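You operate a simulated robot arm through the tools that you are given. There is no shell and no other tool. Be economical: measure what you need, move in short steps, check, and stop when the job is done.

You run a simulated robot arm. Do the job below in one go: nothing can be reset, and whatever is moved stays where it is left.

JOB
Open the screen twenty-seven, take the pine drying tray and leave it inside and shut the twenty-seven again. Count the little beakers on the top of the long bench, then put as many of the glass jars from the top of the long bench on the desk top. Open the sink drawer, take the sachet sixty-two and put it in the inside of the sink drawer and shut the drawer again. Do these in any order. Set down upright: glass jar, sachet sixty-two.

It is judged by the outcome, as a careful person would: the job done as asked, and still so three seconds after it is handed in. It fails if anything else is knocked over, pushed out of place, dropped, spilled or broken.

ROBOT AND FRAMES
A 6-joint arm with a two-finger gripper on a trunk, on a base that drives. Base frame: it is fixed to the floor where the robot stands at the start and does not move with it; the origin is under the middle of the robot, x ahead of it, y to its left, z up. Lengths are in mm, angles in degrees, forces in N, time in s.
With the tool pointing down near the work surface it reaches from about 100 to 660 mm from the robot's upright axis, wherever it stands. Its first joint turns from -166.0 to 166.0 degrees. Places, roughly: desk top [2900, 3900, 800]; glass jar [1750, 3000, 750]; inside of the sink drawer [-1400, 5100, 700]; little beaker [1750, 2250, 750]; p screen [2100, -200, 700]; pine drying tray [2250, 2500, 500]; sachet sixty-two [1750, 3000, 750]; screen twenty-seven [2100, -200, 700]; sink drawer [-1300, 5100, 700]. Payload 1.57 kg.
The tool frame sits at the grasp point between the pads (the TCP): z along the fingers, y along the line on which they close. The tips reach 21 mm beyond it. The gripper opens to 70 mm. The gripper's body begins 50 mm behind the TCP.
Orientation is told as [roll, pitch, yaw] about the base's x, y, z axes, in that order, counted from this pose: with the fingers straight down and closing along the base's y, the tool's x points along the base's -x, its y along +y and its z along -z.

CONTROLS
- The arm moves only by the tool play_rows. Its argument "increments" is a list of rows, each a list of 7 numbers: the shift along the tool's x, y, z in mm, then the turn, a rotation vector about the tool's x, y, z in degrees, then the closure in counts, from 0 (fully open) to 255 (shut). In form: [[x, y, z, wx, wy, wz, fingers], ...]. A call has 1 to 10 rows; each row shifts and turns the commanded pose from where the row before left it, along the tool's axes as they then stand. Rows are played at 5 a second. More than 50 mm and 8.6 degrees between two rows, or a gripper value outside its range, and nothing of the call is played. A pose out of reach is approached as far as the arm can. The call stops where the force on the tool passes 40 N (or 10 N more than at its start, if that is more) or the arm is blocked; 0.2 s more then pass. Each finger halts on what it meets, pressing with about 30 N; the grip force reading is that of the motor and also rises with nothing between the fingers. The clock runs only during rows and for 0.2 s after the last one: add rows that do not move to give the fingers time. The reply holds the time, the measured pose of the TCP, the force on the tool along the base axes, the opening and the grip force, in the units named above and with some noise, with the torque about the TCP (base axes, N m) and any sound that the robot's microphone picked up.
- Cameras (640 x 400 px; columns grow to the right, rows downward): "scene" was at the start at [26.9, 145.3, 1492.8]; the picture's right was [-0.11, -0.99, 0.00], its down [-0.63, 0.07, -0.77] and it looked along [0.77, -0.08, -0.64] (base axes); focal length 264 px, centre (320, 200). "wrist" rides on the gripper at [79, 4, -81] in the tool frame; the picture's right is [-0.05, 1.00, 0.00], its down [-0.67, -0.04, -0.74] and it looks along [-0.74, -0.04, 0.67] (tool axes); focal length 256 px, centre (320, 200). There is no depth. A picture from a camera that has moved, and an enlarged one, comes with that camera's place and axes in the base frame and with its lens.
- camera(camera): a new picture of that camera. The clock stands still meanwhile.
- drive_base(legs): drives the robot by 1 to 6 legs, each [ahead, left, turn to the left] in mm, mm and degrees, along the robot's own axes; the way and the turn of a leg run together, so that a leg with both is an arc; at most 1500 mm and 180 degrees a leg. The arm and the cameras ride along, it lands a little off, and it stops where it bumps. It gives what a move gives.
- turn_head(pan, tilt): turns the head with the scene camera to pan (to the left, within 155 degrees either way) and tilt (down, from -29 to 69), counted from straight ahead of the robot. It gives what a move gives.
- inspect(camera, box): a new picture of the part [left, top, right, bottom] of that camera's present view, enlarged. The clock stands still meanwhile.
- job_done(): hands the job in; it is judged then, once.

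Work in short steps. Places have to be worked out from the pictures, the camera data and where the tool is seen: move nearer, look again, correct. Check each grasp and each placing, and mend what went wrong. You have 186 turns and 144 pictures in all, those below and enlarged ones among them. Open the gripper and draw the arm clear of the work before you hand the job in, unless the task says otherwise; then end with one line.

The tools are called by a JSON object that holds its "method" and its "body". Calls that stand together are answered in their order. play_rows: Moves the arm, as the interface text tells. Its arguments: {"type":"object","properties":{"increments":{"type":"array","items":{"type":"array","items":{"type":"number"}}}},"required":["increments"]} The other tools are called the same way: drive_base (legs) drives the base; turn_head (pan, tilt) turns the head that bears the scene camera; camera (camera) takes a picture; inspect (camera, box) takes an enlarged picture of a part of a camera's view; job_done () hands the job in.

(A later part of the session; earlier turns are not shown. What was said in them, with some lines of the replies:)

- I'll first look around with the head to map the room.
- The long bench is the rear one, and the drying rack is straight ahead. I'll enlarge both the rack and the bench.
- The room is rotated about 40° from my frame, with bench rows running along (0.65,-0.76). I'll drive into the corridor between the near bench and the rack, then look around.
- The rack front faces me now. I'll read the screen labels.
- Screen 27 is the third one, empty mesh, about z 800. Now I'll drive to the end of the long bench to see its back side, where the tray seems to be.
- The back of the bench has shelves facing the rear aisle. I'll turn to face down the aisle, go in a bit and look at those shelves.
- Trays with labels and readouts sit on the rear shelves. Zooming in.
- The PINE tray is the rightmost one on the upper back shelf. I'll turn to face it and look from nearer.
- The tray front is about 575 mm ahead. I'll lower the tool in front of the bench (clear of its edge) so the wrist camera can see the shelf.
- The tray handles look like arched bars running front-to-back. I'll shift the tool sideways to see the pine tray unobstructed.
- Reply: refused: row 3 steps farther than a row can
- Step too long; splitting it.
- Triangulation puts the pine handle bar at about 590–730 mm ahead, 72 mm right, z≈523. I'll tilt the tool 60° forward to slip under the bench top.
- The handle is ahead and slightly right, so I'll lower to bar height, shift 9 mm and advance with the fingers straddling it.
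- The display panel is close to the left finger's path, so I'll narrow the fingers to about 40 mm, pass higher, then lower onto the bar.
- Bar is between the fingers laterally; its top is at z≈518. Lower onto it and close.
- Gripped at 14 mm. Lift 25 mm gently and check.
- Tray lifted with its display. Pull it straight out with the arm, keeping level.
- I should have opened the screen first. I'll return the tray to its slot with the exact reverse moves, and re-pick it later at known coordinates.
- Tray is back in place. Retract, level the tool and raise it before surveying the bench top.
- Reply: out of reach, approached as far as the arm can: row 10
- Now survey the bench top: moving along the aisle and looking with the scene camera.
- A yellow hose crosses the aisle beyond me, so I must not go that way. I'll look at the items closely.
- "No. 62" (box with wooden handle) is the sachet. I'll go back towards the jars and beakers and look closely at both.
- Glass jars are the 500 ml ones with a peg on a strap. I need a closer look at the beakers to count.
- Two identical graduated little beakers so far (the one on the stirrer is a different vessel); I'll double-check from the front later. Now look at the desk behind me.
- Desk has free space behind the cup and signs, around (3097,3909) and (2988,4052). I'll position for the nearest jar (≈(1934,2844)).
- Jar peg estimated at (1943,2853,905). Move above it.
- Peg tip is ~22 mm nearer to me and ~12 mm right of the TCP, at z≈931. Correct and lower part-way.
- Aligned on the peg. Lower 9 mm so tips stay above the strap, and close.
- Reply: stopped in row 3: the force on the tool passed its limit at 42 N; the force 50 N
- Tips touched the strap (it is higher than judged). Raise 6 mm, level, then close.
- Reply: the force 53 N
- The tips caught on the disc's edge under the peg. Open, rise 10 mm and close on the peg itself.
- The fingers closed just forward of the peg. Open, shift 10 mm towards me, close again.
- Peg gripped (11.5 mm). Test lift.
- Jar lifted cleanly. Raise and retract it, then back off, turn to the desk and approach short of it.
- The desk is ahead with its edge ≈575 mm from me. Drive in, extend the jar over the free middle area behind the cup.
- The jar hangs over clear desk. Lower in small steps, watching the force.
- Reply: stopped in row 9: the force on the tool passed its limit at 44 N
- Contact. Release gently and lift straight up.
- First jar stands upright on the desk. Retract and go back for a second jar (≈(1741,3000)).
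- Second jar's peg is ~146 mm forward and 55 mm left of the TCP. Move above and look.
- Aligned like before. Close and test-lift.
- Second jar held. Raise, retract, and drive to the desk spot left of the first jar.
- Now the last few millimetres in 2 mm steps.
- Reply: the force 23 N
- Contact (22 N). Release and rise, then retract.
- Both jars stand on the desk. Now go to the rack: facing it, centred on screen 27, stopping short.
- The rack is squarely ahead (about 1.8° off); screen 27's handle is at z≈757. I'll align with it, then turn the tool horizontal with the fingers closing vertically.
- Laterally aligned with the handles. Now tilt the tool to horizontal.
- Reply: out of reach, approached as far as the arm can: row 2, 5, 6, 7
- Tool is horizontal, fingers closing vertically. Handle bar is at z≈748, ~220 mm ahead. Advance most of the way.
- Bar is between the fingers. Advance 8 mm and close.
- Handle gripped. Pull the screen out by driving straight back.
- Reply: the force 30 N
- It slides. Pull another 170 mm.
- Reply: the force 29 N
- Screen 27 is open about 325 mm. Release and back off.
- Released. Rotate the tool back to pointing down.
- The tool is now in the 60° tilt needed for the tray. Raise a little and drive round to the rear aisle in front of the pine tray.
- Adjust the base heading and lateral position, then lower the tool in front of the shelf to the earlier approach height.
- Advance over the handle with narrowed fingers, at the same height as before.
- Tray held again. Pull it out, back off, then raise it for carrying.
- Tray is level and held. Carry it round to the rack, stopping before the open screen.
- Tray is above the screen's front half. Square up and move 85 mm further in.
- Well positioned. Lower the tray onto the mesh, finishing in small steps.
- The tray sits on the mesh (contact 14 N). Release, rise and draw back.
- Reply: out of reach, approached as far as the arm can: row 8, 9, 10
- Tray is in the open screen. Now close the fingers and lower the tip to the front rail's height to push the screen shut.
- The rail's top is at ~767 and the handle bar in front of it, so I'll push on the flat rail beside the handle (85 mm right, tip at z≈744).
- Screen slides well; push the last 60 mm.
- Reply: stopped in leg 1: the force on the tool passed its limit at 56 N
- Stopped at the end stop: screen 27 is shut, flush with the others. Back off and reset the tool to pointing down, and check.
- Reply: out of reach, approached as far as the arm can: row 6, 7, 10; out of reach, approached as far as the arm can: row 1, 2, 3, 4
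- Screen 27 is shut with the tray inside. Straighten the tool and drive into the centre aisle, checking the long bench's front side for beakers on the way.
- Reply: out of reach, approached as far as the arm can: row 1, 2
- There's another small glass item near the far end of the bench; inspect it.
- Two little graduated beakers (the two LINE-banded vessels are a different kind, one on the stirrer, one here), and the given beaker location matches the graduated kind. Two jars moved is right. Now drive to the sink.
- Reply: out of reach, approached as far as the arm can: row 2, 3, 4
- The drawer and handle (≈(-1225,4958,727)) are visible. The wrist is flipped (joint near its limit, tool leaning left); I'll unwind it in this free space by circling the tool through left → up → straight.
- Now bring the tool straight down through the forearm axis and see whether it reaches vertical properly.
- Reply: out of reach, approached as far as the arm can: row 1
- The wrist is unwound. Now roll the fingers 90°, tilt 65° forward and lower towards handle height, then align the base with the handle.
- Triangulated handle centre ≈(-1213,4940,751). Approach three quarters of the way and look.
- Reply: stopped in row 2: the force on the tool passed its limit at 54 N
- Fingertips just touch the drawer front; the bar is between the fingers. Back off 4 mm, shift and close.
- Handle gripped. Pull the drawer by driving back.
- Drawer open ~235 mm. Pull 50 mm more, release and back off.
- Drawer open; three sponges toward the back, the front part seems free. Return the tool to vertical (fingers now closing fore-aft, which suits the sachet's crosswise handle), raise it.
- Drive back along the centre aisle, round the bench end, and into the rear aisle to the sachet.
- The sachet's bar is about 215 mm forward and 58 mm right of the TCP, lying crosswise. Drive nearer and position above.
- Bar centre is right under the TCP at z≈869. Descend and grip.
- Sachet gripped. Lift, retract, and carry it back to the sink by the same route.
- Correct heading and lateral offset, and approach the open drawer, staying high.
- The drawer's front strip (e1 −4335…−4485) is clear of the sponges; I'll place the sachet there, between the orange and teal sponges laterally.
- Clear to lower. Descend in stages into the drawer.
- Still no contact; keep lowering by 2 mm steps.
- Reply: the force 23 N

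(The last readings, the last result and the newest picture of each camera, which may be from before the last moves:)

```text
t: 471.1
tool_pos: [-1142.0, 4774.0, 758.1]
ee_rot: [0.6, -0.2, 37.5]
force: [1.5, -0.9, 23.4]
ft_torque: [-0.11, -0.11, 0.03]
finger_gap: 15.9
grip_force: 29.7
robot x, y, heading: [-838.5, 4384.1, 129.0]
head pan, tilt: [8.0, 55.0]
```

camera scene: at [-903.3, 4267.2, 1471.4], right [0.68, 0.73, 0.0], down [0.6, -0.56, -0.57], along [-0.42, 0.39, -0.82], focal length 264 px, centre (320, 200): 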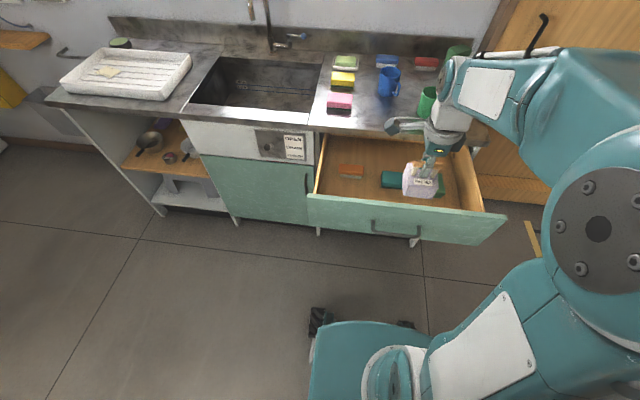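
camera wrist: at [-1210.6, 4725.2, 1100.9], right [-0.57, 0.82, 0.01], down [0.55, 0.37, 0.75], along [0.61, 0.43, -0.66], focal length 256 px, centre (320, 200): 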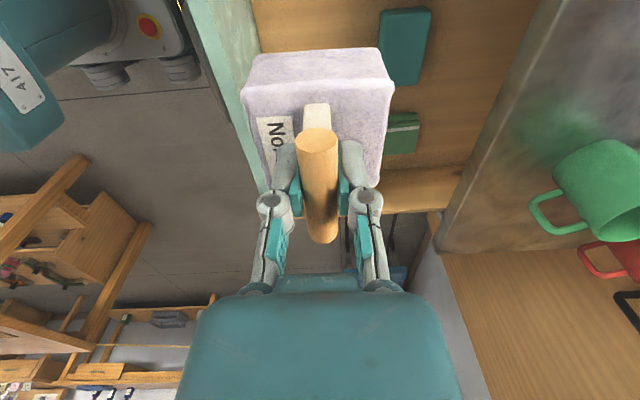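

Contact. Release with a limited opening and rise straight up.

{"method": "play_rows", "body": {"increments": [[0, 0, -1, 0, 0, 0, 200], [0, 0, 0, 0, 0, 0, 150], [0, 0, 0, 0, 0, 0, 115], [0, 0, 0, 0, 0, 0, 115], [0, 0, -20, 0, 0, 0, 115], [0, 0, -45, 0, 0, 0, 115], [0, 0, -50, 0, 0, 0, 115], [0, 0, -50, 0, 0, 0, 60], [0, 0, -50, 0, 0, 0, 0], [0, 0, -50, 0, 0, 0, 0]]}}

{"method": "drive_base", "body": {"legs": [[-120, 0, 0]]}}

{"method": "inspect", "body": {"camera": "scene", "box": [280, 60, 520, 260]}}

{"method": "camera", "body": {"camera": "wrist"}}

```text
t: 473.3
tool_pos: [-1141.1, 4773.5, 1022.4]
ee_rot: [0.4, -0.2, 37.5]
force: [-0.6, -0.2, -0.1]
ft_torque: [0.03, 0.02, 0.0]
finger_gap: 69.8
grip_force: 0.0
robot x, y, heading: [-835.9, 4381.0, 128.9]
head pan, tilt: [8.0, 55.0]
```

```text
t: 474.5
tool_pos: [-1068.5, 4678.8, 1022.3]
ee_rot: [0.5, -0.2, 37.6]
force: [-0.3, 0.3, -0.7]
ft_torque: [0.02, -0.02, -0.04]
finger_gap: 70.0
grip_force: 0.0
robot x, y, heading: [-760.5, 4290.5, 129.3]
head pan, tilt: [8.0, 55.0]
```

```text
2.00 times, centred on (400, 160) of scene
camera zoom: at [-896.8, 4194.9, 1471.4], right [0.68, 0.73, 0.0], down [0.6, -0.56, -0.57], along [-0.42, 0.39, -0.82], focal length 527 px, centre (160, 280)
```

zoom: 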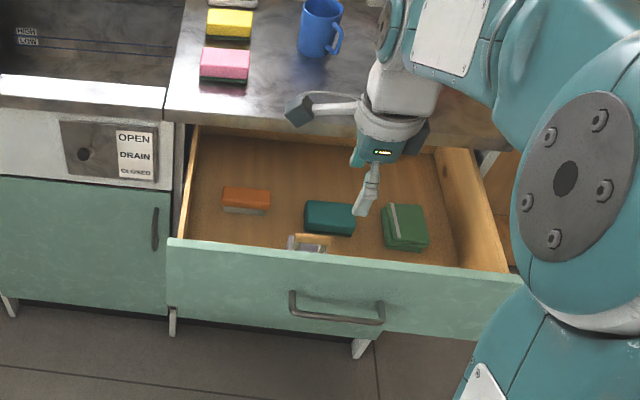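

```text
13 pictures are left
camera wrist: at [-1134.2, 4634.8, 1103.6], right [-0.57, 0.82, 0.01], down [0.55, 0.37, 0.75], along [0.61, 0.43, -0.66], focal length 256 px, centre (320, 200)
```

wrist: 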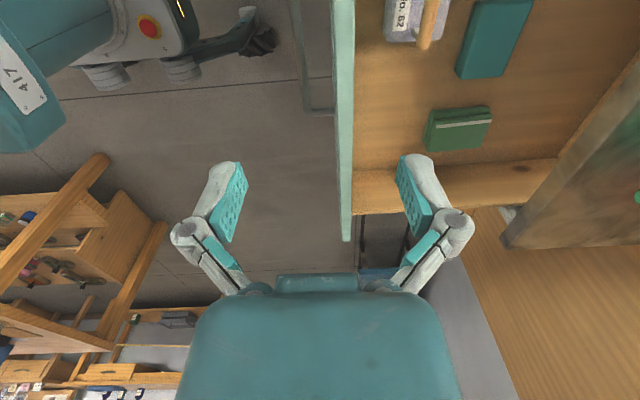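

Sachet stands in the drawer. Back off, centre on the drawer, close the fingers and tilt the tool forward to push it shut.

{"method": "drive_base", "body": {"legs": [[-170, -48, -0.5]]}}

{"method": "play_rows", "body": {"increments": [[0, 0, 0, -8.3, 0, 0, 255], [0, 0, 0, -8.3, 0, 0, 255], [0, 0, 0, -8.3, 0, 0, 255], [0, 0, 0, -8.3, 0, 0, 255], [0, 0, 0, -8.3, 0, 0, 255], [0, 0, 0, -8.3, 0, 0, 255], [0, 0, 0, -8.3, 0, 0, 255], [0, 0, 0, -8.3, 0, 0, 255]]}}

{"method": "play_rows", "body": {"increments": [[0, -38.7, 16, 0, 0, 0, 255], [0, -38.7, 16, 0, 0, 0, 255], [0, -38.7, 16, 0, 0, 0, 255], [0, -38.7, 16, 0, 0, 0, 255], [0, -38.7, 16, 0, 0, 0, 255], [0, 0, 0, 0, 0, 0, 255]]}}

{"method": "camera", "body": {"camera": "scene"}}

```text
t: 476.0
tool_pos: [-920.9, 4579.9, 1021.6]
ee_rot: [0.5, -0.3, 37.0]
force: [-0.6, 0.2, 0.1]
ft_torque: [0.01, 0.0, 0.02]
finger_gap: 69.9
grip_force: 0.0
robot x, y, heading: [-618.4, 4186.9, 128.2]
head pan, tilt: [8.0, 55.0]
```

```text
t: 477.8
tool_pos: [-920.4, 4580.7, 1023.1]
ee_rot: [67.0, -0.2, 36.9]
force: [0.4, -0.3, -0.1]
ft_torque: [-0.03, -0.03, -0.01]
finger_gap: 0.0
grip_force: 28.2
robot x, y, heading: [-617.2, 4186.7, 128.1]
head pan, tilt: [8.0, 55.0]
```

```text
t: 479.2
tool_pos: [-915.4, 4578.4, 814.3]
ee_rot: [66.9, -0.2, 36.9]
force: [0.5, 0.2, -0.3]
ft_torque: [-0.03, 0.0, 0.01]
finger_gap: 0.0
grip_force: 28.2
robot x, y, heading: [-622.3, 4184.6, 128.3]
head pan, tilt: [8.0, 55.0]
```

```text
12 pictures are left
camera scene: at [-754.9, 4093.7, 1471.4], right [0.69, 0.72, 0.0], down [0.59, -0.57, -0.57], along [-0.41, 0.4, -0.82], focal length 264 px, centre (320, 200)
```

scene: 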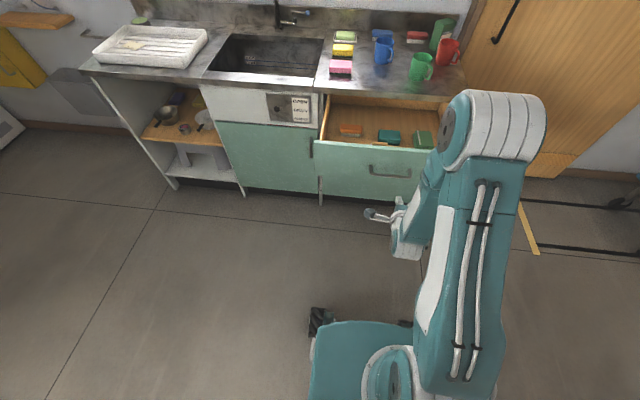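

Tip is centred before the drawer front above the handle. Push it closed by driving forward.

{"method": "drive_base", "body": {"legs": [[300, 0, 0]]}}

{"method": "camera", "body": {"camera": "scene"}}

```text
t: 481.3
tool_pos: [-1103.6, 4816.1, 815.3]
ee_rot: [66.9, -0.2, 36.8]
force: [-0.1, 0.3, -0.1]
ft_torque: [-0.01, -0.03, 0.03]
finger_gap: 0.0
grip_force: 29.0
robot x, y, heading: [-807.2, 4421.3, 128.1]
head pan, tilt: [8.0, 55.0]
```

```text
11 pictures are left
camera scene: at [-942.3, 4331.1, 1471.4], right [0.69, 0.72, 0.0], down [0.59, -0.57, -0.57], along [-0.41, 0.4, -0.82], focal length 264 px, centre (320, 200)
```

scene: 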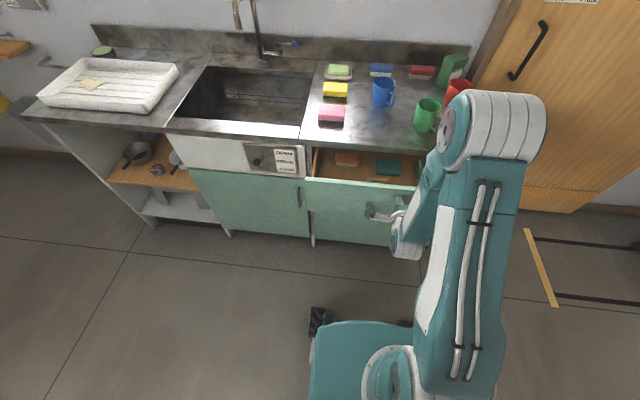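

{"method": "drive_base", "body": {"legs": [[125, 0, 0]]}}

{"method": "drive_base", "body": {"legs": [[50, 0, 0]]}}

{"method": "camera", "body": {"camera": "scene"}}

```text
t: 482.5
tool_pos: [-1177.3, 4913.1, 815.4]
ee_rot: [66.9, -0.1, 36.6]
force: [-0.4, 0.3, -0.2]
ft_torque: [-0.01, -0.03, 0.02]
finger_gap: 0.0
grip_force: 27.8
robot x, y, heading: [-878.9, 4520.8, 128.0]
head pan, tilt: [8.0, 55.0]
```

```text
t: 483.4
tool_pos: [-1196.1, 4937.1, 813.2]
ee_rot: [66.5, -0.2, 36.7]
force: [4.0, -4.5, 3.1]
ft_torque: [0.04, 0.04, 0.04]
finger_gap: 0.1
grip_force: 28.5
robot x, y, heading: [-901.1, 4541.5, 128.2]
head pan, tilt: [8.0, 55.0]
stopped in leg 1: the force on the tool passed its limit at 103 N (the readings are from after the stop); the commanded pose is now the measured one
```

```text
10 pictures are left
camera scene: at [-1039.2, 4454.6, 1471.4], right [0.69, 0.72, 0.0], down [0.59, -0.57, -0.57], along [-0.41, 0.4, -0.82], focal length 264 px, centre (320, 200)
```

scene: 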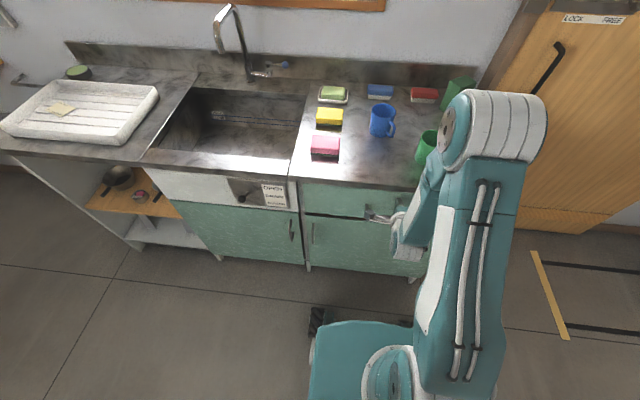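

Stopped at the end stop. Back off, open the gripper, and verify the drawer is flush.

{"method": "drive_base", "body": {"legs": [[-350, 0, 0]]}}

{"method": "play_rows", "body": {"increments": [[0, 38, -16, 0, 0, 0, 0], [0, 38, -16, 0, 0, 0, 0], [0, 38, -16, 0, 0, 0, 0], [0, 38, -16, 0, 0, 0, 0], [0, 0, 0, 0, 0, 0, 0]]}}

{"method": "turn_head", "body": {"pan": 8, "tilt": 40}}

{"method": "inspect", "body": {"camera": "scene", "box": [240, 100, 480, 270]}}

```text
t: 485.8
tool_pos: [-974.2, 4655.0, 813.7]
ee_rot: [66.4, -0.3, 36.6]
force: [-0.8, 0.5, -0.2]
ft_torque: [-0.03, -0.02, -0.03]
finger_gap: 0.0
grip_force: 28.9
robot x, y, heading: [-684.2, 4264.7, 127.9]
head pan, tilt: [8.0, 55.0]
```

```text
t: 486.9
tool_pos: [-975.6, 4656.7, 981.7]
ee_rot: [66.5, -0.1, 36.7]
force: [-0.1, -0.3, -0.6]
ft_torque: [-0.02, -0.02, 0.01]
finger_gap: 70.3
grip_force: 0.1
robot x, y, heading: [-683.5, 4264.0, 127.9]
head pan, tilt: [8.0, 55.0]
```

```text
t: 487.7
tool_pos: [-975.6, 4657.2, 980.4]
ee_rot: [66.5, -0.2, 36.6]
force: [-0.3, 0.2, 0.1]
ft_torque: [0.01, 0.02, 0.0]
finger_gap: 70.2
grip_force: 0.2
robot x, y, heading: [-683.1, 4268.7, 127.8]
head pan, tilt: [8.0, 40.0]
```

```text
2.35 times, centred on (360, 185) of scene
camera zoom: at [-827.9, 4181.3, 1492.0], right [0.69, 0.72, 0.0], down [0.46, -0.45, -0.77], along [-0.55, 0.53, -0.64], focal length 620 px, centre (226, 235)
```

zoom: 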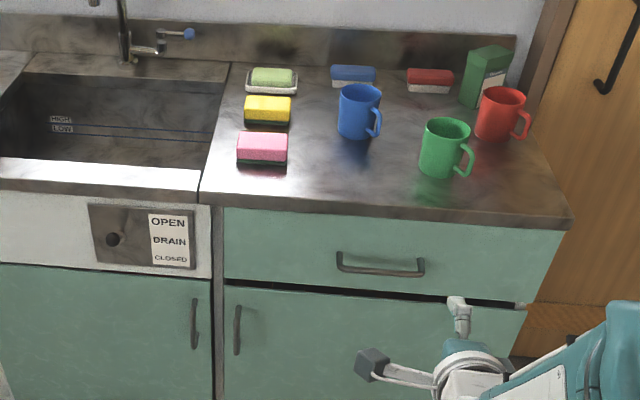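

The drawer is shut and flush, the gripper is open, and the arm is clear. Handing in.

{"method": "job_done", "body": {}}

```text
The job is handed in.
```

The job is handed in: the pine drying tray is in screen twenty-seven, which is shut. I counted two little beakers, so two glass jars stand upright on the desk top. Sachet sixty-two was set down upright in the sink drawer, which is also shut.
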